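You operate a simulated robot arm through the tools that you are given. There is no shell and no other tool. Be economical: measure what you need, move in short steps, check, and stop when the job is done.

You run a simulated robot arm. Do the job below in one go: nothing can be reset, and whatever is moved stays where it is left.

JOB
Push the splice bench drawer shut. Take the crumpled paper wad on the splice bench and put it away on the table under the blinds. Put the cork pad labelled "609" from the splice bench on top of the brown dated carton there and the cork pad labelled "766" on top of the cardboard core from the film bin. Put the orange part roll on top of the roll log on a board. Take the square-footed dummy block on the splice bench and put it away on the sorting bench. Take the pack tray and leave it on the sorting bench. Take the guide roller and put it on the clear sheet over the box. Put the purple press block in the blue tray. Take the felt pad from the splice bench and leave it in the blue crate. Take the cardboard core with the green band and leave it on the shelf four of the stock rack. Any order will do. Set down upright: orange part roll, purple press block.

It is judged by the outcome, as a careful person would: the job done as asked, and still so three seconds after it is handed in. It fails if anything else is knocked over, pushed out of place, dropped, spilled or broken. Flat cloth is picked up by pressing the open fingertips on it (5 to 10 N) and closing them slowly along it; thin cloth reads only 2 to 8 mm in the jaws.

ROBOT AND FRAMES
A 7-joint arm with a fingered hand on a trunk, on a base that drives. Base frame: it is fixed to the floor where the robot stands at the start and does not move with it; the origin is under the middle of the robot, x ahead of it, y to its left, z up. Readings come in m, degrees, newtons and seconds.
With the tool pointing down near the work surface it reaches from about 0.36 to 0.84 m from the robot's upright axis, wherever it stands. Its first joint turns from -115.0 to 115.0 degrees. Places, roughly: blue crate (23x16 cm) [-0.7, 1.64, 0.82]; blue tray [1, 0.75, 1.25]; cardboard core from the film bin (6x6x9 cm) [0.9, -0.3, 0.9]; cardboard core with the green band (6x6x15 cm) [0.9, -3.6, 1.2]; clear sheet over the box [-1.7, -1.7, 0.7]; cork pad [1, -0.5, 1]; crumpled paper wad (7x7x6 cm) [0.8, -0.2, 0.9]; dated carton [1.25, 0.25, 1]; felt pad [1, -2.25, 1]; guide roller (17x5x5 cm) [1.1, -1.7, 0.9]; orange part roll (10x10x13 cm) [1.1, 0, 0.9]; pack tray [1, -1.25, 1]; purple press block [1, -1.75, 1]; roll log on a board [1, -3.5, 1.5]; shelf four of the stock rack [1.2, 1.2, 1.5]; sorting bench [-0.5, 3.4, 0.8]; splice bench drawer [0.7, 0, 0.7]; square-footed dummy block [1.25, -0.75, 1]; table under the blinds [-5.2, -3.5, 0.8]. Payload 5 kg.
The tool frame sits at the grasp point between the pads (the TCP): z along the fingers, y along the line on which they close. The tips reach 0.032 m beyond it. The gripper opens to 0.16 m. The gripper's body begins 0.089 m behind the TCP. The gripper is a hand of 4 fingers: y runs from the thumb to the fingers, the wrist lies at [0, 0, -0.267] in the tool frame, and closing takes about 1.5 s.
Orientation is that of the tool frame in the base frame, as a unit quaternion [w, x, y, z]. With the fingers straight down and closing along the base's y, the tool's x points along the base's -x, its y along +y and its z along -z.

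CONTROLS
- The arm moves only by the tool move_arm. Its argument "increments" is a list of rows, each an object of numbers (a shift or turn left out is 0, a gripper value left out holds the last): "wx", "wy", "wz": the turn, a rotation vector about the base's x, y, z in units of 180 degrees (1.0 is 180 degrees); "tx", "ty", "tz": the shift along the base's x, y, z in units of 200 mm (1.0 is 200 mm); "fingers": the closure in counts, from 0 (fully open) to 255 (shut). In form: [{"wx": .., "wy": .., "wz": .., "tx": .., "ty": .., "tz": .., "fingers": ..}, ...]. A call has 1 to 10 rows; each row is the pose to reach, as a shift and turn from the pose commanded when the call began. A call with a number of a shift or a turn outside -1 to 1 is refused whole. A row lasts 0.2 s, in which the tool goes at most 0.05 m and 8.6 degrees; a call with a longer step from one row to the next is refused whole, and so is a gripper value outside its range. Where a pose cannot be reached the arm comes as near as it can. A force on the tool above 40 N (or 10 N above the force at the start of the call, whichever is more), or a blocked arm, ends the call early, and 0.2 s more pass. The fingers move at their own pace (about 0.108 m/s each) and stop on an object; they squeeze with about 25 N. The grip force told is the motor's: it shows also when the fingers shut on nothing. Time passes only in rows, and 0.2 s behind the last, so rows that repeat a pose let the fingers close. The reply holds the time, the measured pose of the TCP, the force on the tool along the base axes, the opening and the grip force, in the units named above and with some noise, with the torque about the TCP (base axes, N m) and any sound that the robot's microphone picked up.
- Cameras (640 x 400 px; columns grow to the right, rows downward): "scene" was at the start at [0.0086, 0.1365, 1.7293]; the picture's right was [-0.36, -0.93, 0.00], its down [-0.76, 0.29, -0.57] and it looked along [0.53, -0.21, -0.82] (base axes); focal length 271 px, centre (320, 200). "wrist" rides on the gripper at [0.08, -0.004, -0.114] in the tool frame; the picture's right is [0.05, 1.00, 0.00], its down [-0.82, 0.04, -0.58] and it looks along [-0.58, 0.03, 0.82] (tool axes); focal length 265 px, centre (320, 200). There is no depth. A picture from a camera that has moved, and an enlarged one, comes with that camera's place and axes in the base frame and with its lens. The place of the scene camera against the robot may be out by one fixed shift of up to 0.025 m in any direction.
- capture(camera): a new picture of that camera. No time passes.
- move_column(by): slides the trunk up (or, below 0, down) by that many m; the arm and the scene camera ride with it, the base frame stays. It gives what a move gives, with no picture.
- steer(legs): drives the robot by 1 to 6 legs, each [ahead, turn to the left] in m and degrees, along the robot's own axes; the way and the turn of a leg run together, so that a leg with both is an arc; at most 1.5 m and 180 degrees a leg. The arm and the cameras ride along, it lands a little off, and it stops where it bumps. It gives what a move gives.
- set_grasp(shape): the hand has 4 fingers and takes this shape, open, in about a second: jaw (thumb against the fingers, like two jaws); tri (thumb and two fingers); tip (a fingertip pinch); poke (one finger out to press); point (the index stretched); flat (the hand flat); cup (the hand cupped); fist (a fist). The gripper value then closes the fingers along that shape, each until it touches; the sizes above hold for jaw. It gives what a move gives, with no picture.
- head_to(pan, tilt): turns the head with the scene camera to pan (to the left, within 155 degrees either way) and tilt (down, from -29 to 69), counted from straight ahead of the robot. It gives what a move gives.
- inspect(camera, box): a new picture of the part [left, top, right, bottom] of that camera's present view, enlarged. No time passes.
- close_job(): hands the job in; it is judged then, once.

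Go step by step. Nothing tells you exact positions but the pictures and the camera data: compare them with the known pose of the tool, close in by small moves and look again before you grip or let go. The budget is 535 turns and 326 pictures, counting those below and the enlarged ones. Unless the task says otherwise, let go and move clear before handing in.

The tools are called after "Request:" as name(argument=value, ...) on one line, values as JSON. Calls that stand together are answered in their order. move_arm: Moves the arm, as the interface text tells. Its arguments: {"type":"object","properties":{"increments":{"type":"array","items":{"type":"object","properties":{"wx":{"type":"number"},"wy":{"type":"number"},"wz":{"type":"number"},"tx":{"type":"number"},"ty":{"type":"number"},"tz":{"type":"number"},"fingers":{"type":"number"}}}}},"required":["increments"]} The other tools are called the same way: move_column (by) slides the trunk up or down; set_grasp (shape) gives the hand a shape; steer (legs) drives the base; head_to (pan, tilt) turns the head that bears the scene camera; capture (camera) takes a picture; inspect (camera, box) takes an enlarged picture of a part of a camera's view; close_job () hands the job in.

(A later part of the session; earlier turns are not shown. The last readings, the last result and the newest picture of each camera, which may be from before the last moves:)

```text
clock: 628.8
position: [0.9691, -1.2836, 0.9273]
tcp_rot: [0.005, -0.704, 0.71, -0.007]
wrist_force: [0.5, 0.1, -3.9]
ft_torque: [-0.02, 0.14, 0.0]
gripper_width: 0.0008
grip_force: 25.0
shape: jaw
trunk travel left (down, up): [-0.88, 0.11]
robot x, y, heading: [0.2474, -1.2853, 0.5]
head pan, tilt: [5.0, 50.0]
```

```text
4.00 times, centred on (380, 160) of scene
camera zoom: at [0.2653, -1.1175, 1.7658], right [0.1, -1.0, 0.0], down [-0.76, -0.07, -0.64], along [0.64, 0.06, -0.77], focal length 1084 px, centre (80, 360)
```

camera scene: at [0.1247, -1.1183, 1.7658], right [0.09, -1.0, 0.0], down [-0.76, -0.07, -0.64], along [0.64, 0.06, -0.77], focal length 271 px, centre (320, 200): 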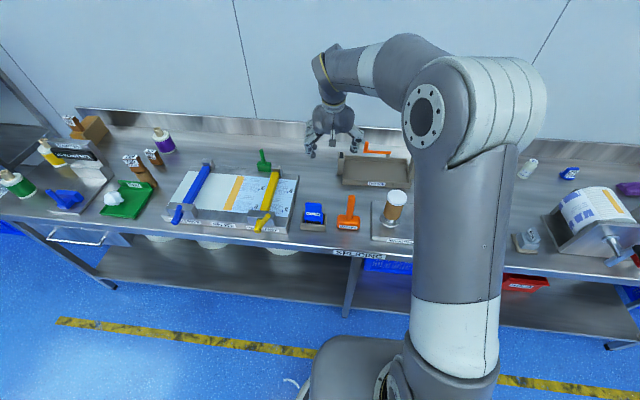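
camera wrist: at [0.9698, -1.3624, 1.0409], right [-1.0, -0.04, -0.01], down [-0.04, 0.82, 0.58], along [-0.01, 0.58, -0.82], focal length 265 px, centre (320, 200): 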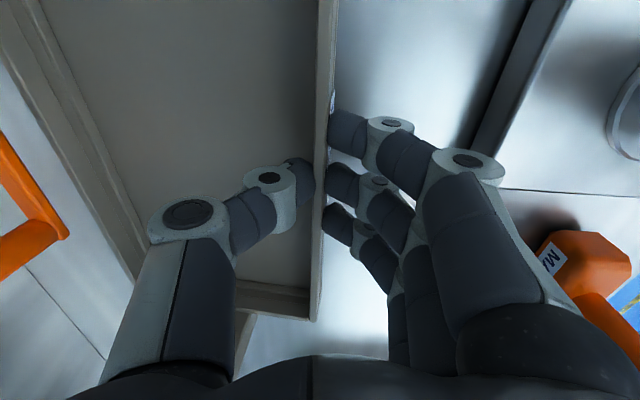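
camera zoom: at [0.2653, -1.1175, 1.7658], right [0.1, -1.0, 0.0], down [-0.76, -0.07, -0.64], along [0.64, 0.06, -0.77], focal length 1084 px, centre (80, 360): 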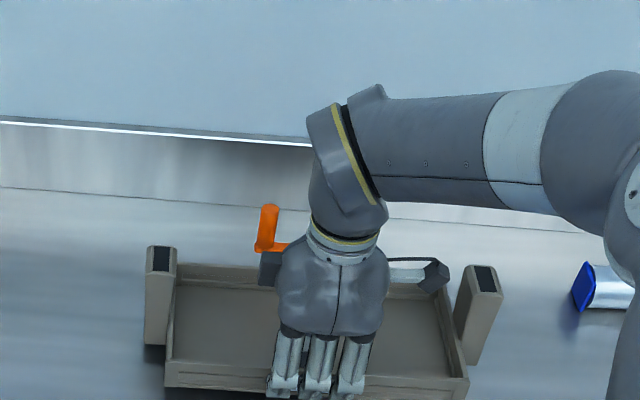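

Request:
move_arm(increments=[{"tz": 0.08}, {"tz": 0.16}, {"tz": 0.25}, {"tz": 0.25}])

Request:
capture(camera="wrist")

Request:
inspect(camera="scene", box=[300, 110, 460, 210])

```text
clock: 629.8
position: [0.9691, -1.2842, 0.9782]
tcp_rot: [0.004, -0.704, 0.71, -0.006]
wrist_force: [0.5, 0.3, -3.5]
ft_torque: [0.04, 0.34, -0.04]
gripper_width: 0.0004
grip_force: 24.9
shape: jaw
trunk travel left (down, up): [-0.88, 0.11]
robot x, y, heading: [0.2468, -1.2874, 0.5]
head pan, tilt: [5.0, 50.0]
```

```text
153 pictures are left
camera wrist: at [0.9702, -1.3623, 1.0913], right [-1.0, -0.04, -0.01], down [-0.04, 0.82, 0.58], along [-0.01, 0.58, -0.82], focal length 265 px, centre (320, 200)
```

wrist: 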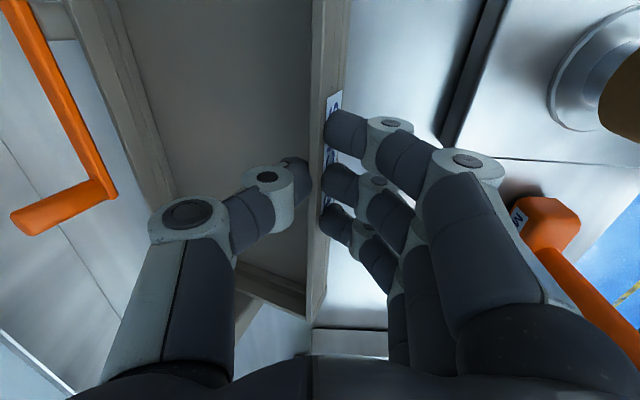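

```text
4.00 times, centred on (380, 160) of scene
camera zoom: at [0.2658, -1.1174, 1.7658], right [0.1, -1.0, 0.0], down [-0.76, -0.07, -0.64], along [0.64, 0.06, -0.77], focal length 1084 px, centre (80, 360)
```

zoom: 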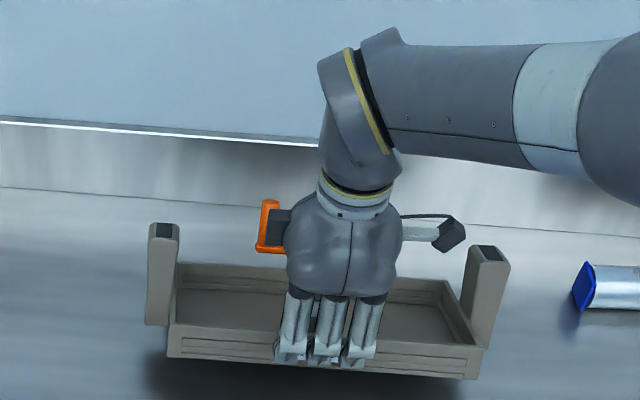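

Request:
move_arm(increments=[{"tz": 0.08}, {"tz": 0.16}, {"tz": 0.25}, {"tz": 0.33}, {"tz": 0.4}, {"tz": 0.4}])

Request:
capture(camera="wrist")

Request:
inspect(camera="scene", box=[300, 90, 460, 190])

```text
clock: 631.2
position: [0.9694, -1.2853, 1.0584]
tcp_rot: [0.005, -0.704, 0.71, -0.005]
wrist_force: [0.1, -0.5, -2.7]
ft_torque: [0.02, 0.27, 0.04]
gripper_width: 0.0004
grip_force: 24.6
shape: jaw
trunk travel left (down, up): [-0.88, 0.11]
robot x, y, heading: [0.2444, -1.2888, 0.5]
head pan, tilt: [5.0, 50.0]
```

```text
151 pictures are left
camera wrist: at [0.9701, -1.364, 1.1725], right [-1.0, -0.04, -0.01], down [-0.04, 0.82, 0.58], along [-0.01, 0.58, -0.82], focal length 265 px, centre (320, 200)
```

wrist: 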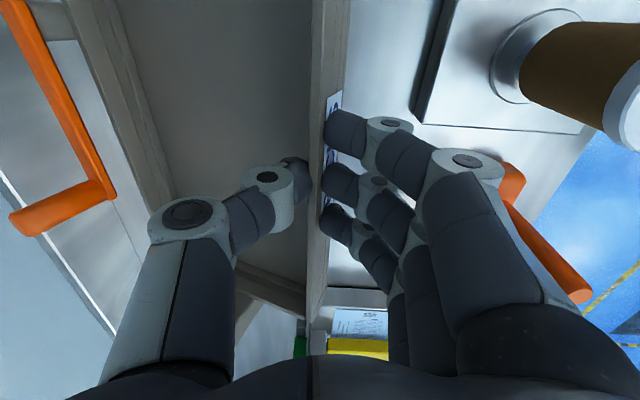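

```text
4.00 times, centred on (380, 140) of scene
camera zoom: at [0.2653, -1.1171, 1.7658], right [0.1, -1.0, 0.0], down [-0.76, -0.07, -0.64], along [0.64, 0.06, -0.77], focal length 1084 px, centre (80, 440)
```

zoom: 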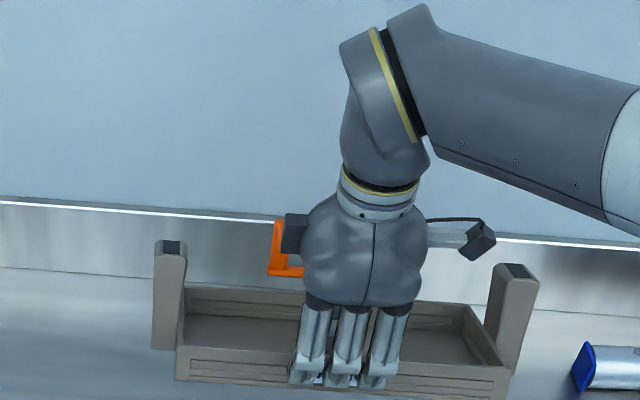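

The tray, with its posts and crank, comes up as one piece and holds steadily. Raise it well clear and carry it to the sorting bench.

Request:
move_arm(increments=[{"tz": 0.12}, {"tz": 0.24}, {"tz": 0.36}, {"tz": 0.48}, {"tz": 0.6}, {"tz": 0.72}, {"tz": 0.84}, {"tz": 0.96}])

Request:
steer(legs=[[-0.18, 0]])

Request:
steer(legs=[[0, 45]])

Request:
capture(camera="wrist")

```text
clock: 633.0
position: [0.9652, -1.3078, 1.1422]
tcp_rot: [0.033, -0.688, 0.725, -0.024]
wrist_force: [-0.1, -0.8, -3.5]
ft_torque: [0.06, 0.25, 0.01]
gripper_width: 0.0001
grip_force: 25.4
shape: jaw
out of reach, approached as far as the arm can: row 1, 2, 3, 4, 5, 6, 7, 8
trunk travel left (down, up): [-0.88, 0.11]
robot x, y, heading: [0.2493, -1.2907, 0.5]
head pan, tilt: [5.0, 50.0]
```

```text
clock: 634.5
position: [0.7876, -1.307, 1.1432]
tcp_rot: [0.034, -0.688, 0.724, -0.024]
wrist_force: [-0.2, -0.2, -3.4]
ft_torque: [0.06, 0.26, -0.03]
gripper_width: 0.0
grip_force: 25.3
shape: jaw
trunk travel left (down, up): [-0.88, 0.11]
robot x, y, heading: [0.0707, -1.2873, 0.4]
head pan, tilt: [5.0, 50.0]
```

```text
clock: 636.9
position: [0.6002, -0.8034, 1.1417]
tcp_rot: [-0.039, 0.91, -0.413, 0.008]
wrist_force: [-0.4, 0.2, -3.6]
ft_torque: [-0.19, 0.22, 0.02]
gripper_width: 0.0
grip_force: 24.9
shape: jaw
trunk travel left (down, up): [-0.88, 0.11]
robot x, y, heading: [0.0667, -1.2874, 44.3]
head pan, tilt: [5.0, 50.0]
```

```text
149 pictures are left
camera wrist: at [0.6499, -0.8665, 1.2525], right [-0.72, -0.69, -0.08], down [-0.6, 0.55, 0.59], along [-0.36, 0.47, -0.81], focal length 265 px, centre (320, 200)
```

wrist: 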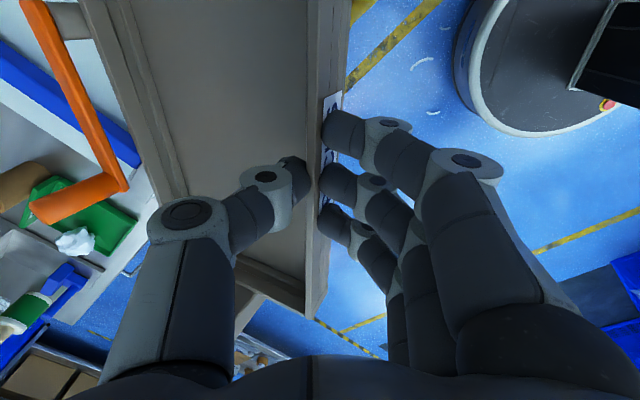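

Request:
move_column(by=0.11)

Request:
head_to(pan=-40, tilt=45)

Request:
capture(camera="scene")

```text
clock: 638.4
position: [0.6009, -0.8024, 1.2508]
tcp_rot: [-0.039, 0.91, -0.414, 0.009]
wrist_force: [0.6, -0.1, -3.2]
ft_torque: [-0.22, 0.26, 0.01]
gripper_width: 0.0
grip_force: 25.1
shape: jaw
trunk travel left (down, up): [-0.99, 0.0]
robot x, y, heading: [0.0675, -1.2868, 44.8]
head pan, tilt: [5.0, 50.0]
```

```text
clock: 639.5
position: [0.6014, -0.8028, 1.252]
tcp_rot: [-0.039, 0.909, -0.414, 0.009]
wrist_force: [-0.5, 0.9, -3.1]
ft_torque: [-0.17, 0.24, 0.0]
gripper_width: 0.0
grip_force: 24.6
shape: jaw
trunk travel left (down, up): [-0.99, 0.0]
robot x, y, heading: [0.0732, -1.2917, 44.3]
head pan, tilt: [-40.0, 45.0]
```

```text
148 pictures are left
camera scene: at [0.0029, -1.2061, 1.8827], right [0.08, -1.0, 0.0], down [-0.71, -0.06, -0.71], along [0.7, 0.06, -0.71], focal length 271 px, centre (320, 200)
```

scene: 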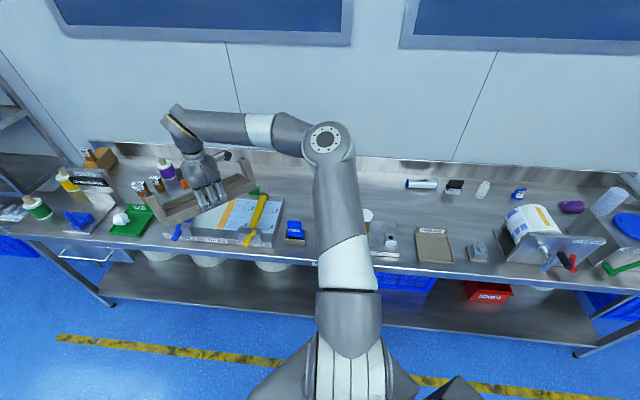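

Request:
steer(legs=[[0, 44]])

Request:
steer(legs=[[1.0, 0], [0.8, 0]])

```text
clock: 641.9
position: [0.1188, -0.5732, 1.2508]
tcp_rot: [-0.04, 0.998, -0.046, -0.006]
wrist_force: [-0.2, -0.3, -3.9]
ft_torque: [-0.33, -0.01, 0.02]
gripper_width: 0.0
grip_force: 24.6
shape: jaw
trunk travel left (down, up): [-0.99, 0.0]
robot x, y, heading: [0.0681, -1.2902, 88.3]
head pan, tilt: [-40.0, 45.0]
```

```text
clock: 650.9
position: [0.2243, 1.2052, 1.2503]
tcp_rot: [-0.039, 0.998, -0.056, -0.006]
wrist_force: [0.6, 0.3, -3.9]
ft_torque: [-0.31, 0.06, -0.02]
gripper_width: 0.0
grip_force: 25.1
shape: jaw
trunk travel left (down, up): [-0.99, 0.0]
robot x, y, heading: [0.1645, 0.4885, 87.0]
head pan, tilt: [-40.0, 45.0]
```

Request:
steer(legs=[[0, -15], [0.5, 0], [0, 18]])

Request:
steer(legs=[[1.3, 0]])

Request:
steer(legs=[[0, 60]])

```text
clock: 655.7
position: [0.3402, 1.6748, 1.2523]
tcp_rot: [-0.039, 0.999, -0.029, -0.006]
wrist_force: [-0.7, -0.2, -3.4]
ft_torque: [-0.3, 0.02, 0.0]
gripper_width: 0.0002
grip_force: 25.3
shape: jaw
trunk travel left (down, up): [-0.99, 0.0]
robot x, y, heading: [0.312, 0.9573, 90.0]
head pan, tilt: [-40.0, 45.0]
```

```text
clock: 662.2
position: [0.244, 2.9695, 1.2509]
tcp_rot: [-0.039, 0.999, 0.005, -0.008]
wrist_force: [0.0, -1.0, -2.7]
ft_torque: [-0.35, 0.04, -0.01]
gripper_width: 0.0
grip_force: 24.6
shape: jaw
trunk travel left (down, up): [-0.99, 0.0]
robot x, y, heading: [0.2734, 2.2538, 93.8]
head pan, tilt: [-40.0, 45.0]
```

```text
clock: 665.2
position: [-0.3632, 2.5853, 1.2509]
tcp_rot: [-0.03, 0.862, 0.506, -0.027]
wrist_force: [0.2, -0.1, -4.0]
ft_torque: [-0.15, -0.29, 0.03]
gripper_width: 0.0001
grip_force: 24.5
shape: jaw
trunk travel left (down, up): [-0.99, 0.0]
robot x, y, heading: [0.2683, 2.2514, 154.2]
head pan, tilt: [-40.0, 45.0]
```

Request:
steer(legs=[[0, 25], [0.74, 0]])

Request:
steer(legs=[[0, -88]])

Request:
head_to(pan=0, tilt=45)

Request:
capture(camera="scene")

Request:
capture(camera="wrist")

```text
clock: 670.6
position: [-1.2064, 2.2841, 1.2508]
tcp_rot: [-0.023, 0.727, 0.686, -0.033]
wrist_force: [-0.5, 0.7, -4.7]
ft_torque: [-0.05, -0.32, -0.01]
gripper_width: 0.0
grip_force: 24.7
shape: jaw
trunk travel left (down, up): [-0.99, 0.0]
robot x, y, heading: [-0.4903, 2.2565, -179.9]
head pan, tilt: [-40.0, 45.0]
```

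```text
clock: 674.7
position: [-0.5224, 2.977, 1.2498]
tcp_rot: [-0.039, 0.999, 0.01, -0.009]
wrist_force: [0.5, 0.2, -4.3]
ft_torque: [-0.28, 0.09, 0.01]
gripper_width: 0.0001
grip_force: 25.6
shape: jaw
trunk travel left (down, up): [-0.99, 0.0]
robot x, y, heading: [-0.4887, 2.2599, 94.6]
head pan, tilt: [-40.0, 45.0]
```

```text
clock: 675.7
position: [-0.5218, 2.9773, 1.2519]
tcp_rot: [-0.039, 0.999, 0.01, -0.008]
wrist_force: [0.0, 0.1, -4.0]
ft_torque: [-0.34, -0.01, 0.01]
gripper_width: 0.0001
grip_force: 24.5
shape: jaw
trunk travel left (down, up): [-0.99, 0.0]
robot x, y, heading: [-0.4866, 2.2608, 94.6]
head pan, tilt: [0.0, 45.0]
```

```text
147 pictures are left
camera scene: at [-0.6457, 2.2757, 1.8827], right [1.0, 0.08, 0.0], down [0.06, -0.71, -0.71], along [-0.06, 0.7, -0.71], focal length 271 px, centre (320, 200)
```

scene: 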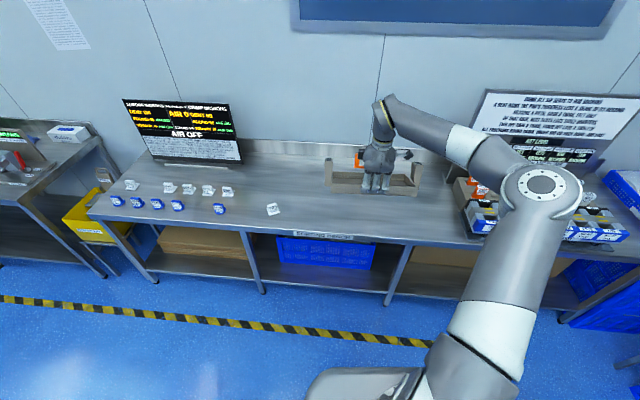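

```text
146 pictures are left
camera wrist: at [-0.4408, 2.9748, 1.3622], right [0.07, -0.99, -0.08], down [-0.8, -0.1, 0.59], along [-0.59, 0.02, -0.81], focal length 265 px, centre (320, 200)
```

wrist: 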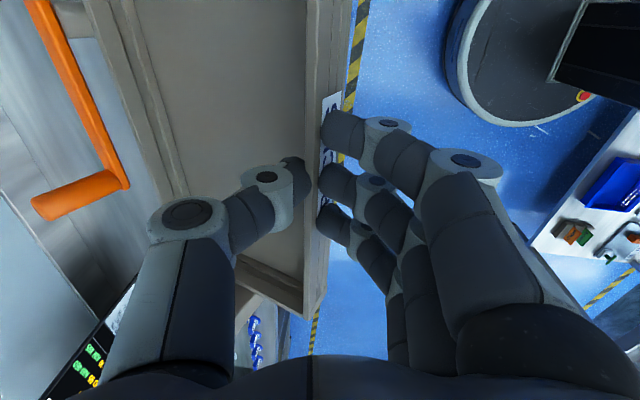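

Request:
steer(legs=[[0.15, 0]])

Request:
move_column(by=-0.25)

Request:
capture(camera="scene")

```text
clock: 677.1
position: [-0.5362, 3.1245, 1.2503]
tcp_rot: [-0.039, 0.999, 0.012, -0.009]
wrist_force: [-0.2, 1.6, -4.0]
ft_torque: [-0.37, 0.07, 0.0]
gripper_width: 0.0
grip_force: 25.1
shape: jaw
trunk travel left (down, up): [-0.99, 0.0]
robot x, y, heading: [-0.5015, 2.4081, 94.8]
head pan, tilt: [0.0, 45.0]
```

```text
clock: 679.7
position: [-0.536, 3.1211, 1.001]
tcp_rot: [-0.038, 0.999, 0.012, -0.009]
wrist_force: [0.4, 0.1, -3.7]
ft_torque: [-0.31, 0.02, 0.01]
gripper_width: 0.0
grip_force: 25.6
shape: jaw
trunk travel left (down, up): [-0.74, 0.25]
robot x, y, heading: [-0.4998, 2.409, 95.0]
head pan, tilt: [0.0, 45.0]
```

```text
145 pictures are left
camera scene: at [-0.6577, 2.4206, 1.6328], right [1.0, 0.08, 0.0], down [0.06, -0.7, -0.71], along [-0.06, 0.7, -0.71], focal length 271 px, centre (320, 200)
```

scene: 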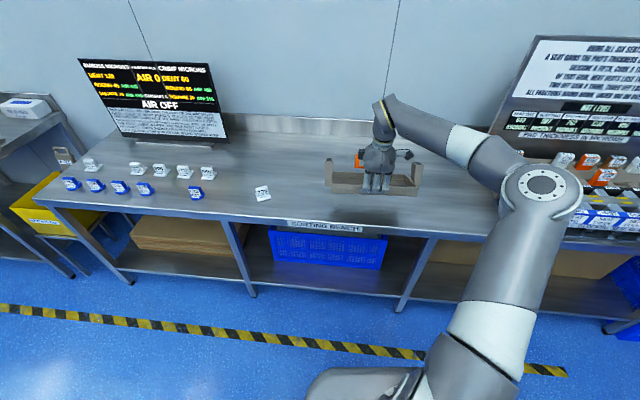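

Request:
move_arm(increments=[{"tz": -0.1}, {"tz": -0.2}, {"tz": -0.3}, {"tz": -0.4}, {"tz": -0.5}])

Request:
move_arm(increments=[{"tz": -0.05}, {"tz": -0.1}, {"tz": -0.14}, {"tz": -0.18}, {"tz": -0.22}])

Request:
capture(camera="wrist")

Request:
inspect(camera="scene", box=[300, 130, 460, 230])

```text
clock: 680.9
position: [-0.5375, 3.1218, 0.9001]
tcp_rot: [-0.039, 0.999, 0.012, -0.008]
wrist_force: [0.1, 0.8, -2.9]
ft_torque: [-0.13, -0.06, 0.02]
gripper_width: 0.0002
grip_force: 25.4
shape: jaw
trunk travel left (down, up): [-0.74, 0.25]
robot x, y, heading: [-0.5008, 2.4116, 94.7]
head pan, tilt: [0.0, 45.0]
```

```text
clock: 682.1
position: [-0.5363, 3.1222, 0.8576]
tcp_rot: [-0.039, 0.999, 0.012, -0.01]
wrist_force: [0.2, 0.3, -2.2]
ft_torque: [-0.04, -0.07, -0.03]
gripper_width: 0.0004
grip_force: 25.2
shape: jaw
trunk travel left (down, up): [-0.74, 0.25]
robot x, y, heading: [-0.4991, 2.4072, 94.4]
head pan, tilt: [0.0, 45.0]
```

```text
144 pictures are left
camera wrist: at [-0.4548, 3.1214, 0.9688], right [0.07, -0.99, -0.08], down [-0.8, -0.11, 0.59], along [-0.59, 0.02, -0.81], focal length 265 px, centre (320, 200)
```

wrist: 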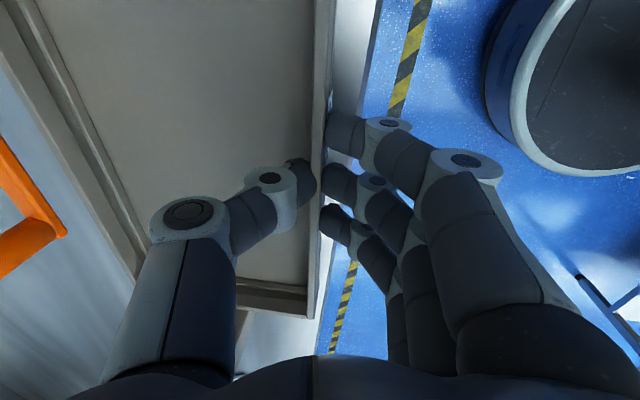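

```text
4.00 times, centred on (380, 180) of scene
camera zoom: at [-0.6577, 2.4206, 1.6327], right [1.0, 0.08, 0.0], down [0.06, -0.7, -0.71], along [-0.06, 0.7, -0.71], focal length 1084 px, centre (80, 280)
```

zoom: 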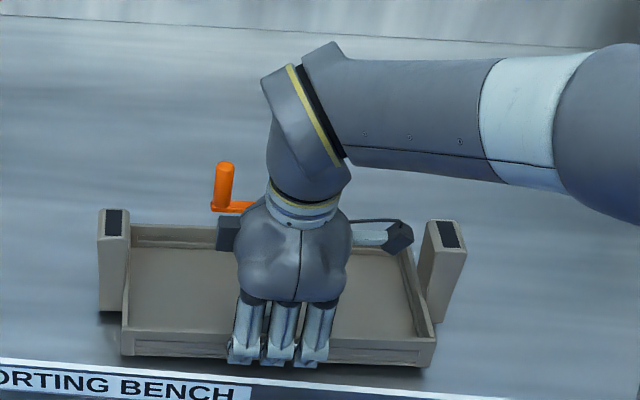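

Request:
move_arm(increments=[{"ty": 0.08, "tz": 0.05}, {"ty": 0.16, "tz": 0.05}, {"ty": 0.25, "tz": 0.05}, {"ty": 0.25, "tz": 0.0}, {"ty": 0.25, "tz": -0.05}, {"ty": 0.25, "tz": -0.08}, {"ty": 0.25, "tz": -0.1}, {"ty": 0.25, "tz": -0.12}])

Request:
capture(camera="wrist")

```text
clock: 683.7
position: [-0.5376, 3.174, 0.8477]
tcp_rot: [-0.045, 0.999, 0.01, -0.009]
wrist_force: [0.1, -6.3, 22.4]
ft_torque: [-0.18, -0.06, 0.0]
gripper_width: 0.0027
grip_force: 24.3
shape: jaw
trunk travel left (down, up): [-0.74, 0.25]
robot x, y, heading: [-0.5027, 2.4069, 94.7]
head pan, tilt: [0.0, 45.0]
stopped in row 8: the force on the tool passed its limit at 43 N (the readings are from after the stop); the commanded pose is now the measured one
```

```text
142 pictures are left
camera wrist: at [-0.4555, 3.1705, 0.958], right [0.07, -0.99, -0.09], down [-0.8, -0.11, 0.59], along [-0.59, 0.03, -0.81], focal length 265 px, centre (320, 200)
```

wrist: 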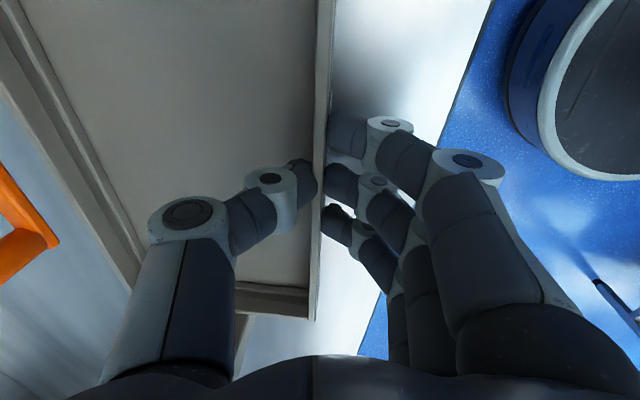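

Down on the bench. Open gently and lift away.

Request:
move_arm(increments=[{"tz": 0.01}, {"tz": 0.01, "fingers": 235}, {"tz": 0.01, "fingers": 215}, {"tz": 0.01, "fingers": 190}, {"tz": 0.01, "fingers": 150}, {"tz": 0.01, "fingers": 130}, {"tz": 0.01, "fingers": 130}])

Request:
move_arm(increments=[{"tz": 0.15}, {"tz": 0.35}, {"tz": 0.55}, {"tz": 0.75}, {"tz": 0.95}])

Request:
capture(camera="scene")

```text
clock: 685.3
position: [-0.5372, 3.1746, 0.8448]
tcp_rot: [-0.042, 0.999, 0.01, -0.01]
wrist_force: [-0.5, -0.2, 0.7]
ft_torque: [0.0, 0.02, 0.02]
gripper_width: 0.0775
grip_force: 0.0
shape: jaw
trunk travel left (down, up): [-0.74, 0.25]
robot x, y, heading: [-0.5001, 2.4015, 94.8]
head pan, tilt: [0.0, 45.0]
```

```text
clock: 686.5
position: [-0.5106, 3.1924, 0.9808]
tcp_rot: [-0.076, 0.996, -0.041, 0.002]
wrist_force: [-1.4, -0.3, -0.3]
ft_torque: [-0.08, -0.07, -0.02]
gripper_width: 0.0782
grip_force: 0.0
shape: jaw
out of reach, approached as far as the arm can: row 2, 3, 4, 5
trunk travel left (down, up): [-0.74, 0.25]
robot x, y, heading: [-0.4992, 2.4064, 94.9]
head pan, tilt: [0.0, 45.0]
```

```text
141 pictures are left
camera scene: at [-0.6589, 2.4228, 1.6325], right [1.0, 0.08, 0.0], down [0.06, -0.71, -0.71], along [-0.06, 0.7, -0.71], focal length 271 px, centre (320, 200)
```

scene: 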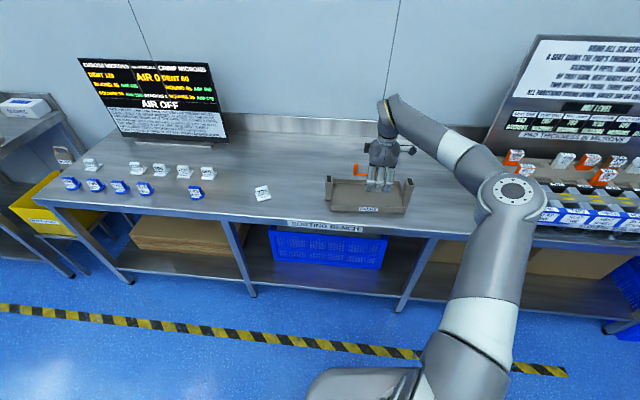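

Request:
move_column(by=0.15)

Request:
move_arm(increments=[{"wz": -0.045}, {"wz": -0.09}, {"wz": -0.135}, {"wz": -0.18}, {"wz": -0.225}, {"wz": -0.27}, {"wz": -0.315}, {"wz": -0.36}, {"wz": -0.405}, {"wz": -0.45}])

Request:
capture(camera="wrist")

```text
clock: 688.2
position: [-0.5091, 3.191, 1.1343]
tcp_rot: [-0.078, 0.996, -0.041, 0.002]
wrist_force: [0.3, -0.6, 0.5]
ft_torque: [0.02, 0.02, -0.02]
gripper_width: 0.0782
grip_force: 0.0
shape: jaw
trunk travel left (down, up): [-0.89, 0.1]
robot x, y, heading: [-0.4985, 2.4033, 94.6]
head pan, tilt: [0.0, 45.0]
```

```text
clock: 690.5
position: [-0.5109, 3.1914, 1.1335]
tcp_rot: [-0.058, 0.73, -0.679, 0.052]
wrist_force: [-0.3, 0.0, -0.4]
ft_torque: [0.03, -0.01, -0.01]
gripper_width: 0.0786
grip_force: 0.0
shape: jaw
trunk travel left (down, up): [-0.89, 0.1]
robot x, y, heading: [-0.5026, 2.409, 94.4]
head pan, tilt: [0.0, 45.0]
```

```text
140 pictures are left
camera wrist: at [-0.519, 3.1108, 1.2452], right [-0.98, -0.12, -0.16], down [-0.19, 0.8, 0.56], along [0.05, 0.58, -0.81], focal length 265 px, centre (320, 200)
```

wrist: 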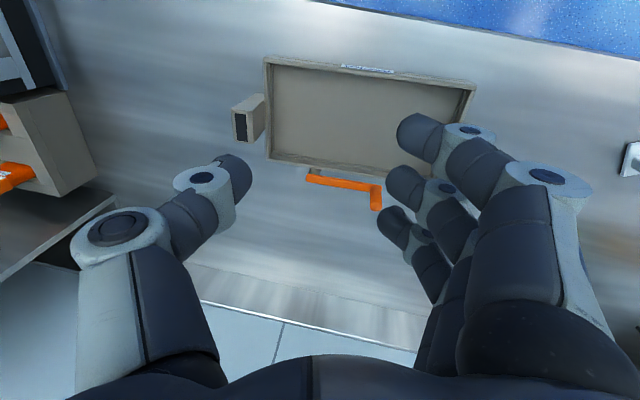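

Request:
move_arm(increments=[{"wx": -0.0023, "wy": 0.025, "wz": 0.001, "tz": 0.2}, {"wx": -0.0046, "wy": 0.0494, "wz": 0.002, "tz": 0.4}, {"wx": -0.0046, "wy": 0.0494, "wz": 0.002, "tz": 0.6, "fingers": 0}])

Request:
steer(legs=[[-0.12, 0], [0, -94]])

Request:
steer(legs=[[0.72, 0], [0, -92]])

Request:
steer(legs=[[1.3, 0], [1.3, 0], [1.25, 0]])

```text
clock: 691.2
position: [-0.5133, 3.1878, 1.2559]
tcp_rot: [0.0, 0.736, -0.677, 0.001]
wrist_force: [-1.2, -0.7, -0.2]
ft_torque: [0.03, 0.01, 0.02]
gripper_width: 0.1593
grip_force: 0.2
shape: jaw
trunk travel left (down, up): [-0.89, 0.1]
robot x, y, heading: [-0.5008, 2.4048, 94.6]
head pan, tilt: [0.0, 45.0]
```

```text
clock: 696.5
position: [0.2904, 2.2208, 1.2546]
tcp_rot: [0.0, 0.008, 1.0, 0.0]
wrist_force: [0.0, -0.1, 0.8]
ft_torque: [0.05, 0.03, -0.01]
gripper_width: 0.16
grip_force: 0.0
shape: jaw
trunk travel left (down, up): [-0.89, 0.1]
robot x, y, heading: [-0.4913, 2.2895, -1.0]
head pan, tilt: [0.0, 45.0]
```

```text
clock: 704.5
position: [0.1107, 1.5018, 1.2549]
tcp_rot: [-0.001, 0.74, 0.673, 0.0]
wrist_force: [-0.3, -1.1, 0.4]
ft_torque: [-0.01, -0.02, -0.01]
gripper_width: 0.1598
grip_force: 0.1
shape: jaw
trunk travel left (down, up): [-0.89, 0.1]
robot x, y, heading: [0.2361, 2.2736, -95.3]
head pan, tilt: [0.0, 45.0]
```

```text
clock: 723.0
position: [-0.3312, -2.3043, 1.255]
tcp_rot: [-0.001, 0.747, 0.665, 0.0]
wrist_force: [1.1, -0.8, -0.4]
ft_torque: [0.01, 0.02, -0.01]
gripper_width: 0.1596
grip_force: 0.0
shape: jaw
trunk travel left (down, up): [-0.89, 0.1]
robot x, y, heading: [-0.183, -1.5318, -96.6]
head pan, tilt: [0.0, 45.0]
```

Request:
steer(legs=[[0, 96.6]])

Request:
steer(legs=[[0.43, 0]])

Request:
capture(camera="wrist")

```text
clock: 727.5
position: [0.5941, -1.5665, 1.2539]
tcp_rot: [-0.001, -0.014, 1.0, 0.0]
wrist_force: [-0.1, -0.3, -0.3]
ft_torque: [-0.02, -0.04, -0.01]
gripper_width: 0.1598
grip_force: 0.1
shape: jaw
trunk travel left (down, up): [-0.89, 0.1]
robot x, y, heading: [-0.1852, -1.5336, 1.7]
head pan, tilt: [0.0, 45.0]
```

```text
clock: 730.1
position: [1.015, -1.5512, 1.2545]
tcp_rot: [-0.001, -0.016, 1.0, 0.001]
wrist_force: [0.5, -0.1, -0.2]
ft_torque: [0.03, 0.04, 0.01]
gripper_width: 0.1601
grip_force: 0.1
shape: jaw
trunk travel left (down, up): [-0.89, 0.1]
robot x, y, heading: [0.234, -1.5201, 1.7]
head pan, tilt: [0.0, 45.0]
```

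```text
139 pictures are left
camera wrist: at [0.9348, -1.5568, 1.3672], right [-0.08, 1.0, 0.0], down [0.81, 0.07, 0.58], along [0.57, 0.05, -0.82], focal length 265 px, centre (320, 200)
```

wrist: 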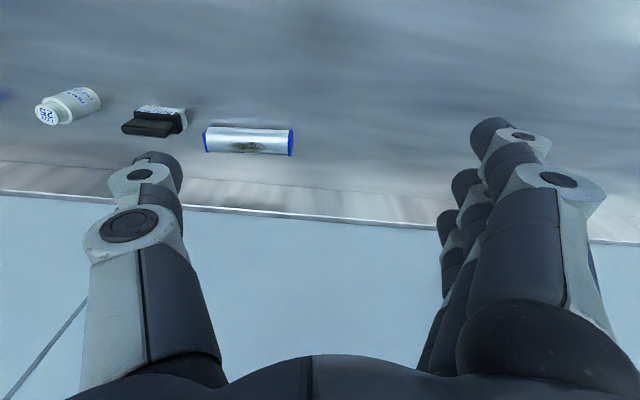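

Request:
steer(legs=[[0.025, -1.6]])

Request:
move_arm(increments=[{"tx": -0.15, "ty": -0.1, "wz": 0.045}, {"tx": -0.3, "ty": -0.2, "wz": 0.09}, {"tx": -0.4, "ty": -0.3, "wz": 0.135}, {"tx": -0.4, "ty": -0.4, "wz": 0.18, "tz": -0.05}, {"tx": -0.4, "ty": -0.5, "wz": 0.225, "tz": -0.1}, {"tx": -0.4, "ty": -0.55, "wz": 0.27, "tz": -0.2}, {"tx": -0.4, "ty": -0.55, "wz": 0.315, "tz": -0.3}, {"tx": -0.4, "ty": -0.55, "wz": 0.36, "tz": -0.4}, {"tx": -0.4, "ty": -0.55, "wz": 0.405, "tz": -0.5}, {"tx": -0.4, "ty": -0.55, "wz": 0.45, "tz": -0.5}])

Request:
move_arm(increments=[{"wz": 0.045}, {"wz": 0.05, "wy": -0.02}, {"wz": 0.05, "wy": -0.05}])

Request:
capture(camera="wrist")

```text
clock: 730.9
position: [1.0404, -1.5745, 1.2539]
tcp_rot: [-0.001, -0.001, 1.0, 0.0]
wrist_force: [0.9, 0.3, -0.2]
ft_torque: [0.05, 0.1, -0.05]
gripper_width: 0.1599
grip_force: 0.0
shape: jaw
trunk travel left (down, up): [-0.89, 0.1]
robot x, y, heading: [0.2559, -1.5206, 0.1]
head pan, tilt: [0.0, 45.0]
```

```text
clock: 733.1
position: [0.9559, -1.6877, 1.1658]
tcp_rot: [0.0, -0.556, 0.831, 0.0]
wrist_force: [0.1, -1.1, 0.1]
ft_torque: [0.12, -0.01, 0.01]
gripper_width: 0.1598
grip_force: 0.0
shape: jaw
out of reach, approached as far as the arm can: row 9, 10
trunk travel left (down, up): [-0.89, 0.1]
robot x, y, heading: [0.255, -1.5191, 0.2]
head pan, tilt: [0.0, 45.0]
```

```text
clock: 733.9
position: [0.9547, -1.6833, 1.169]
tcp_rot: [0.067, -0.617, 0.783, -0.045]
wrist_force: [1.0, -1.0, -0.1]
ft_torque: [0.02, -0.04, -0.03]
gripper_width: 0.1598
grip_force: 0.0
shape: jaw
out of reach, approached as far as the arm can: row 1, 2
trunk travel left (down, up): [-0.89, 0.1]
robot x, y, heading: [0.2571, -1.5201, 0.1]
head pan, tilt: [0.0, 45.0]
```

```text
138 pictures are left
camera wrist: at [0.9212, -1.763, 1.2766], right [-0.97, 0.18, -0.16], down [0.05, 0.8, 0.6], along [0.23, 0.58, -0.78], focal length 265 px, centre (320, 200)
```

wrist: 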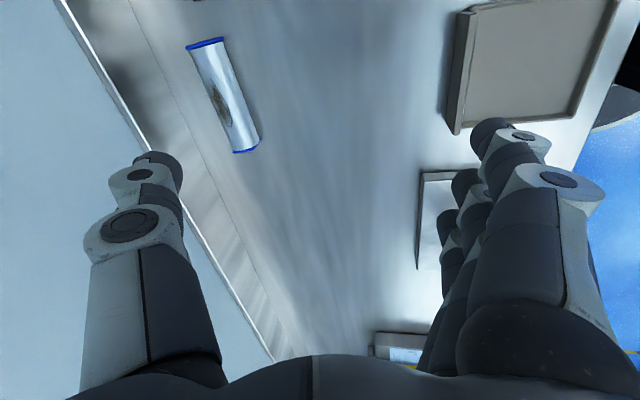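

Request:
steer(legs=[[-0.2, 0], [0, -90]])

Request:
steer(legs=[[0.24, 0], [0, 90]])

```text
clock: 739.4
position: [-0.1275, -2.2187, 1.1668]
tcp_rot: [0.013, 0.13, 0.988, -0.079]
wrist_force: [-0.3, -0.3, -0.7]
ft_torque: [0.0, -0.01, 0.01]
gripper_width: 0.1599
grip_force: 0.1
shape: jaw
trunk travel left (down, up): [-0.89, 0.1]
robot x, y, heading: [0.0542, -1.5256, -91.6]
head pan, tilt: [0.0, 45.0]
```

```text
clock: 745.0
position: [0.7391, -1.9627, 1.1668]
tcp_rot: [0.064, -0.596, 0.799, -0.047]
wrist_force: [-1.4, -1.1, 0.1]
ft_torque: [0.01, 0.0, 0.0]
gripper_width: 0.1601
grip_force: 0.1
shape: jaw
trunk travel left (down, up): [-0.89, 0.1]
robot x, y, heading: [0.0493, -1.7632, -2.6]
head pan, tilt: [0.0, 45.0]
```

Request:
move_arm(increments=[{"ty": 0.2, "tz": 0.1}, {"ty": 0.4, "tz": 0.2}, {"ty": 0.6, "tz": 0.3}, {"ty": 0.8, "tz": 0.3}, {"ty": 1.0, "tz": 0.3}])

Request:
steer(legs=[[0, 2.6], [0.21, 0]])

Request:
capture(camera="wrist")

```text
clock: 746.2
position: [0.7382, -1.7604, 1.2259]
tcp_rot: [0.064, -0.597, 0.798, -0.047]
wrist_force: [-1.1, -0.2, 0.9]
ft_torque: [-0.06, 0.0, 0.01]
gripper_width: 0.16
grip_force: 0.1
shape: jaw
trunk travel left (down, up): [-0.89, 0.1]
robot x, y, heading: [0.0496, -1.7647, -3.1]
head pan, tilt: [0.0, 45.0]
```

```text
clock: 748.2
position: [0.948, -1.7279, 1.2248]
tcp_rot: [0.065, -0.617, 0.783, -0.045]
wrist_force: [0.3, 0.3, 0.1]
ft_torque: [0.03, 0.04, -0.01]
gripper_width: 0.1602
grip_force: 0.0
shape: jaw
trunk travel left (down, up): [-0.89, 0.1]
robot x, y, heading: [0.2563, -1.7651, -0.2]
head pan, tilt: [0.0, 45.0]
```

```text
137 pictures are left
camera wrist: at [0.9145, -1.8061, 1.3328], right [-0.97, 0.18, -0.15], down [0.06, 0.8, 0.6], along [0.23, 0.58, -0.78], focal length 265 px, centre (320, 200)
```

wrist: 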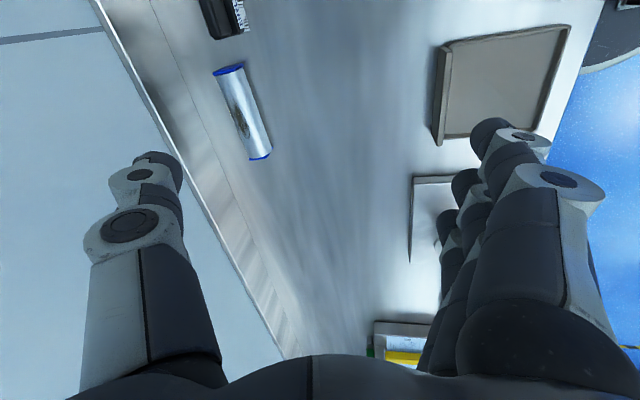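

Request:
move_arm(increments=[{"wx": -0.009, "wy": -0.0166, "wz": 0.0364, "ty": 0.1, "tx": 0.1}, {"wx": -0.0187, "wy": -0.0333, "wz": 0.0729, "ty": 0.2, "tx": 0.2}, {"wx": -0.0187, "wy": -0.0333, "wz": 0.0729, "ty": 0.27, "tx": 0.4, "tz": -0.1}, {"wx": -0.0187, "wy": -0.0333, "wz": 0.0729, "ty": 0.27, "tx": 0.55, "tz": -0.25}, {"wx": -0.0187, "wy": -0.0333, "wz": 0.0729, "ty": 0.27, "tx": 0.7, "tz": -0.4}, {"wx": -0.0187, "wy": -0.0333, "wz": 0.0729, "ty": 0.27, "tx": 0.85, "tz": -0.55}])

Request:
capture(camera="wrist")

```text
clock: 749.6
position: [1.1074, -1.6764, 1.122]
tcp_rot: [0.093, -0.699, 0.703, -0.092]
wrist_force: [1.3, -0.8, 0.6]
ft_torque: [0.11, 0.07, 0.04]
gripper_width: 0.1598
grip_force: 0.1
shape: jaw
out of reach, approached as far as the arm can: row 6
trunk travel left (down, up): [-0.89, 0.1]
robot x, y, heading: [0.2595, -1.7636, 0.3]
head pan, tilt: [0.0, 45.0]
```

```text
136 pictures are left
camera wrist: at [1.0805, -1.755, 1.2318], right [-0.96, -0.05, -0.26], down [-0.19, 0.81, 0.55], along [0.19, 0.58, -0.79], focal length 265 px, centre (320, 200)
```

wrist: 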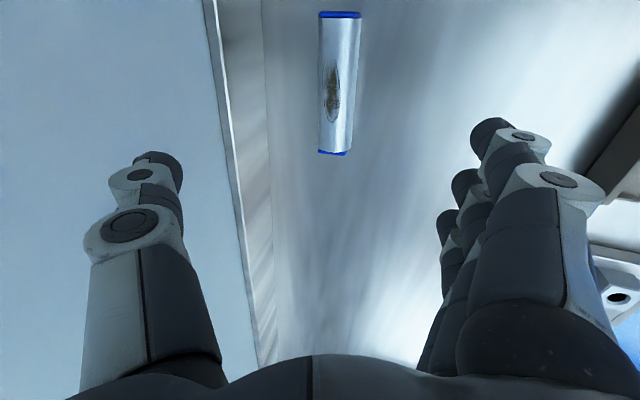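

Request:
move_arm(increments=[{"tz": -0.2, "ty": -0.04, "fingers": 60}, {"tz": -0.4, "ty": -0.04, "tx": 0.05}, {"tz": -0.6, "ty": -0.04, "tx": 0.12}, {"tz": -0.75, "ty": -0.04, "tx": 0.18}])

Request:
capture(camera="wrist")

```text
clock: 750.6
position: [1.1337, -1.6816, 1.0027]
tcp_rot: [0.093, -0.7, 0.701, -0.093]
wrist_force: [-0.4, 0.3, -0.3]
ft_torque: [-0.06, -0.04, -0.03]
gripper_width: 0.1232
grip_force: 0.1
shape: jaw
out of reach, approached as far as the arm can: row 4
trunk travel left (down, up): [-0.89, 0.1]
robot x, y, heading: [0.2589, -1.7648, 0.0]
head pan, tilt: [0.0, 45.0]
```

```text
135 pictures are left
camera wrist: at [1.1056, -1.76, 1.1122], right [-0.96, -0.05, -0.26], down [-0.19, 0.82, 0.55], along [0.19, 0.58, -0.8], focal length 265 px, centre (320, 200)
```

wrist: 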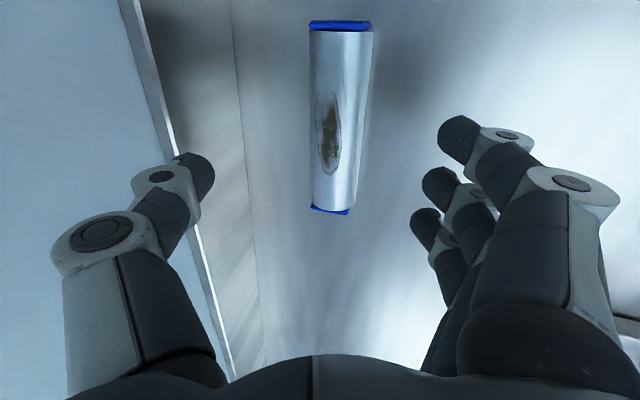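

Request:
move_column(by=-0.07)

Request:
steer(legs=[[0.012, 0]])

Request:
capture(camera="wrist")

```text
clock: 751.7
position: [1.1335, -1.682, 0.9323]
tcp_rot: [0.094, -0.7, 0.702, -0.093]
wrist_force: [0.2, -0.2, 0.5]
ft_torque: [0.03, -0.03, -0.03]
gripper_width: 0.1227
grip_force: 0.0
shape: jaw
trunk travel left (down, up): [-0.82, 0.17]
robot x, y, heading: [0.2588, -1.7621, 0.1]
head pan, tilt: [0.0, 45.0]
```

```text
clock: 752.4
position: [1.1463, -1.6811, 0.9305]
tcp_rot: [0.094, -0.701, 0.701, -0.092]
wrist_force: [0.6, 0.3, -0.4]
ft_torque: [-0.01, 0.03, 0.03]
gripper_width: 0.1226
grip_force: 0.1
shape: jaw
trunk travel left (down, up): [-0.82, 0.17]
robot x, y, heading: [0.2733, -1.7656, 0.1]
head pan, tilt: [0.0, 45.0]
```

```text
134 pictures are left
camera wrist: at [1.1191, -1.7606, 1.0403], right [-0.96, -0.05, -0.26], down [-0.19, 0.82, 0.55], along [0.18, 0.58, -0.8], focal length 265 px, centre (320, 200)
```

wrist: 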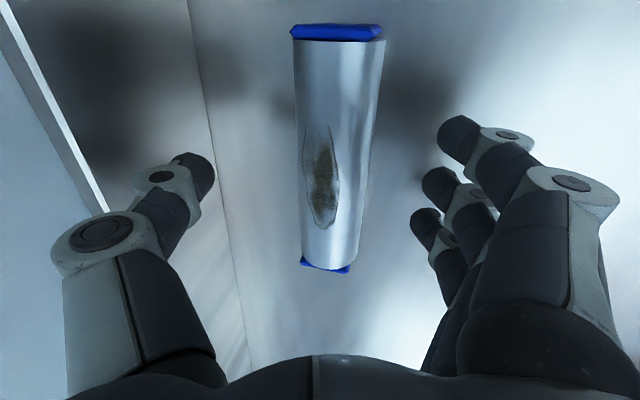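

Request:
move_column(by=-0.015)

Request:
move_arm(increments=[{"fingers": 100}, {"fingers": 140}, {"fingers": 170}, {"fingers": 200}, {"fingers": 255}, {"fingers": 255}, {"fingers": 255}])

Request:
move_column(by=0.12)

Request:
capture(camera="wrist")

```text
clock: 753.1
position: [1.145, -1.6821, 0.9165]
tcp_rot: [0.094, -0.7, 0.702, -0.092]
wrist_force: [-0.8, 0.1, -0.1]
ft_torque: [-0.03, -0.01, -0.03]
gripper_width: 0.1226
grip_force: 0.0
shape: jaw
trunk travel left (down, up): [-0.805, 0.185]
robot x, y, heading: [0.2717, -1.7648, 0.1]
head pan, tilt: [0.0, 45.0]
```

```text
clock: 754.7
position: [1.1448, -1.6807, 0.9172]
tcp_rot: [0.094, -0.7, 0.702, -0.093]
wrist_force: [-0.7, 0.2, 0.8]
ft_torque: [-0.01, -0.05, 0.0]
gripper_width: 0.036
grip_force: 24.7
shape: jaw
trunk travel left (down, up): [-0.805, 0.185]
robot x, y, heading: [0.2685, -1.7645, 0.1]
head pan, tilt: [0.0, 45.0]
```

```text
clock: 756.2
position: [1.1451, -1.6812, 1.0362]
tcp_rot: [0.093, -0.7, 0.702, -0.092]
wrist_force: [-0.7, -0.1, -3.1]
ft_torque: [0.0, 0.1, 0.03]
gripper_width: 0.0335
grip_force: 25.0
shape: jaw
trunk travel left (down, up): [-0.925, 0.065]
robot x, y, heading: [0.2699, -1.764, 0.2]
head pan, tilt: [0.0, 45.0]
```

```text
133 pictures are left
camera wrist: at [1.1187, -1.7606, 1.1455], right [-0.96, -0.05, -0.26], down [-0.19, 0.82, 0.55], along [0.18, 0.58, -0.8], focal length 265 px, centre (320, 200)
```

wrist: 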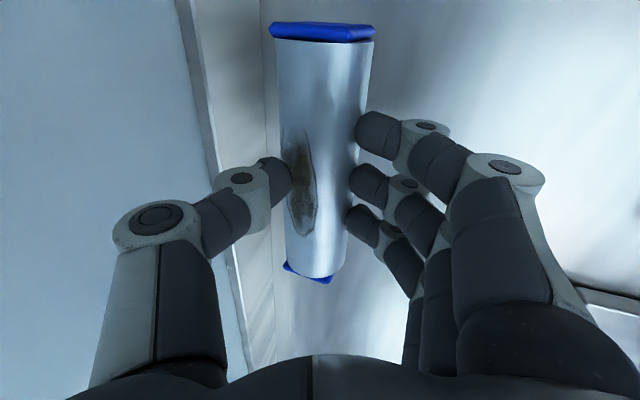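

Request:
steer(legs=[[-0.35, 0]])

Request:
move_arm(increments=[{"tz": 0.1}, {"tz": 0.2, "tx": -0.1}, {"tz": 0.3, "tx": -0.25}, {"tz": 0.4, "tx": -0.4}, {"tz": 0.5, "tx": -0.55}, {"tz": 0.5, "tx": -0.7}])

Request:
steer(legs=[[0, -90]])

Request:
head_to(pan=-80, tilt=30)

Request:
capture(camera="scene")

Request:
head_to(pan=-45, tilt=20)

Request:
capture(camera="scene")

```text
clock: 758.4
position: [0.7998, -1.6792, 1.0375]
tcp_rot: [-0.094, 0.702, -0.7, 0.092]
wrist_force: [-0.8, -0.5, -3.5]
ft_torque: [-0.01, 0.0, 0.0]
gripper_width: 0.0335
grip_force: 25.4
shape: jaw
trunk travel left (down, up): [-0.925, 0.065]
robot x, y, heading: [-0.0767, -1.7667, 0.4]
head pan, tilt: [0.0, 45.0]
```

```text
clock: 759.8
position: [0.6605, -1.6794, 1.1365]
tcp_rot: [-0.094, 0.702, -0.7, 0.092]
wrist_force: [0.4, 0.4, -3.5]
ft_torque: [-0.01, 0.0, 0.01]
gripper_width: 0.0332
grip_force: 25.0
shape: jaw
out of reach, approached as far as the arm can: row 1
trunk travel left (down, up): [-0.925, 0.065]
robot x, y, heading: [-0.0785, -1.7667, 0.7]
head pan, tilt: [0.0, 45.0]
```

```text
clock: 764.0
position: [0.0334, -2.4998, 1.1352]
tcp_rot: [0.003, -0.016, 0.991, -0.131]
wrist_force: [0.0, -0.1, -3.9]
ft_torque: [0.07, 0.03, 0.01]
gripper_width: 0.0329
grip_force: 25.1
shape: jaw
trunk travel left (down, up): [-0.925, 0.065]
robot x, y, heading: [-0.0761, -1.7634, -87.8]
head pan, tilt: [0.0, 45.0]
```

```text
clock: 765.5
position: [0.0334, -2.5005, 1.1352]
tcp_rot: [0.003, -0.016, 0.991, -0.132]
wrist_force: [-0.8, 0.0, -3.5]
ft_torque: [0.03, 0.01, 0.01]
gripper_width: 0.0331
grip_force: 24.3
shape: jaw
trunk travel left (down, up): [-0.925, 0.065]
robot x, y, heading: [-0.0741, -1.7642, -87.7]
head pan, tilt: [-80.0, 30.0]
```

```text
132 pictures are left
camera scene: at [-0.0073, -1.7146, 1.8404], right [-0.21, 0.98, 0.0], down [0.49, 0.11, -0.87], along [-0.85, -0.18, -0.5], focal length 271 px, centre (320, 200)
```

scene: 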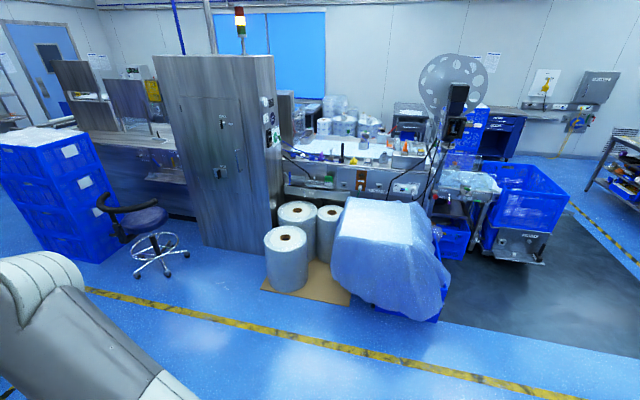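

```text
clock: 766.5
position: [0.0338, -2.5004, 1.1363]
tcp_rot: [0.003, -0.015, 0.991, -0.132]
wrist_force: [-0.7, 0.2, -3.5]
ft_torque: [0.02, 0.02, 0.01]
gripper_width: 0.033
grip_force: 25.1
shape: jaw
trunk travel left (down, up): [-0.925, 0.065]
robot x, y, heading: [-0.0766, -1.7634, -87.7]
head pan, tilt: [-45.0, 20.0]
```

```text
131 pictures are left
camera scene: at [0.0177, -1.7637, 1.8564], right [-0.73, 0.68, 0.0], down [0.23, 0.25, -0.94], along [-0.64, -0.69, -0.34], focal length 271 px, centre (320, 200)
```

scene: 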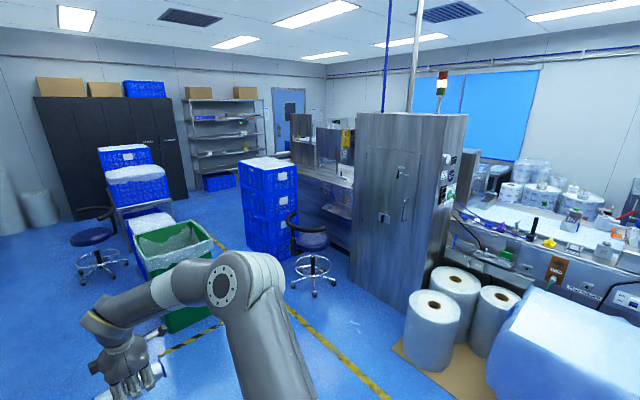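

Request:
steer(legs=[[0, -112]])

Request:
steer(legs=[[0.6, 0]])

Request:
head_to(pan=0, tilt=40)

Request:
capture(camera="scene")

```text
clock: 771.6
position: [-0.7972, -1.6007, 1.1353]
tcp_rot: [-0.107, 0.809, 0.572, -0.077]
wrist_force: [0.2, 0.2, -3.9]
ft_torque: [0.0, -0.01, 0.01]
gripper_width: 0.0327
grip_force: 25.1
shape: jaw
trunk travel left (down, up): [-0.925, 0.065]
robot x, y, heading: [-0.074, -1.7663, 161.0]
head pan, tilt: [-45.0, 20.0]
```

```text
clock: 774.8
position: [-1.3415, -1.4234, 1.1363]
tcp_rot: [-0.105, 0.806, 0.578, -0.075]
wrist_force: [0.5, 0.0, -3.9]
ft_torque: [-0.03, -0.03, 0.0]
gripper_width: 0.0324
grip_force: 25.3
shape: jaw
trunk travel left (down, up): [-0.925, 0.065]
robot x, y, heading: [-0.6196, -1.5838, 161.2]
head pan, tilt: [-45.0, 20.0]
```

```text
clock: 776.0
position: [-1.3414, -1.4246, 1.1359]
tcp_rot: [-0.106, 0.806, 0.577, -0.077]
wrist_force: [-0.3, -0.2, -3.3]
ft_torque: [-0.01, -0.01, 0.01]
gripper_width: 0.0327
grip_force: 25.2
shape: jaw
trunk travel left (down, up): [-0.925, 0.065]
robot x, y, heading: [-0.6189, -1.5826, 161.5]
head pan, tilt: [0.0, 40.0]
```

```text
130 pictures are left
camera scene: at [-0.69, -1.7156, 1.825], right [0.32, 0.95, 0.0], down [0.61, -0.2, -0.77], along [-0.73, 0.24, -0.64], focal length 271 px, centre (320, 200)
```

scene: 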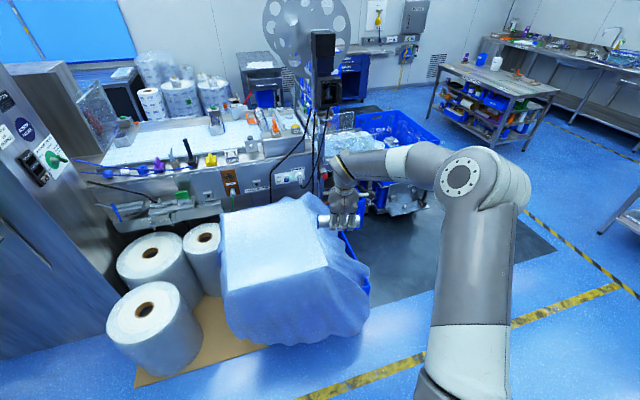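

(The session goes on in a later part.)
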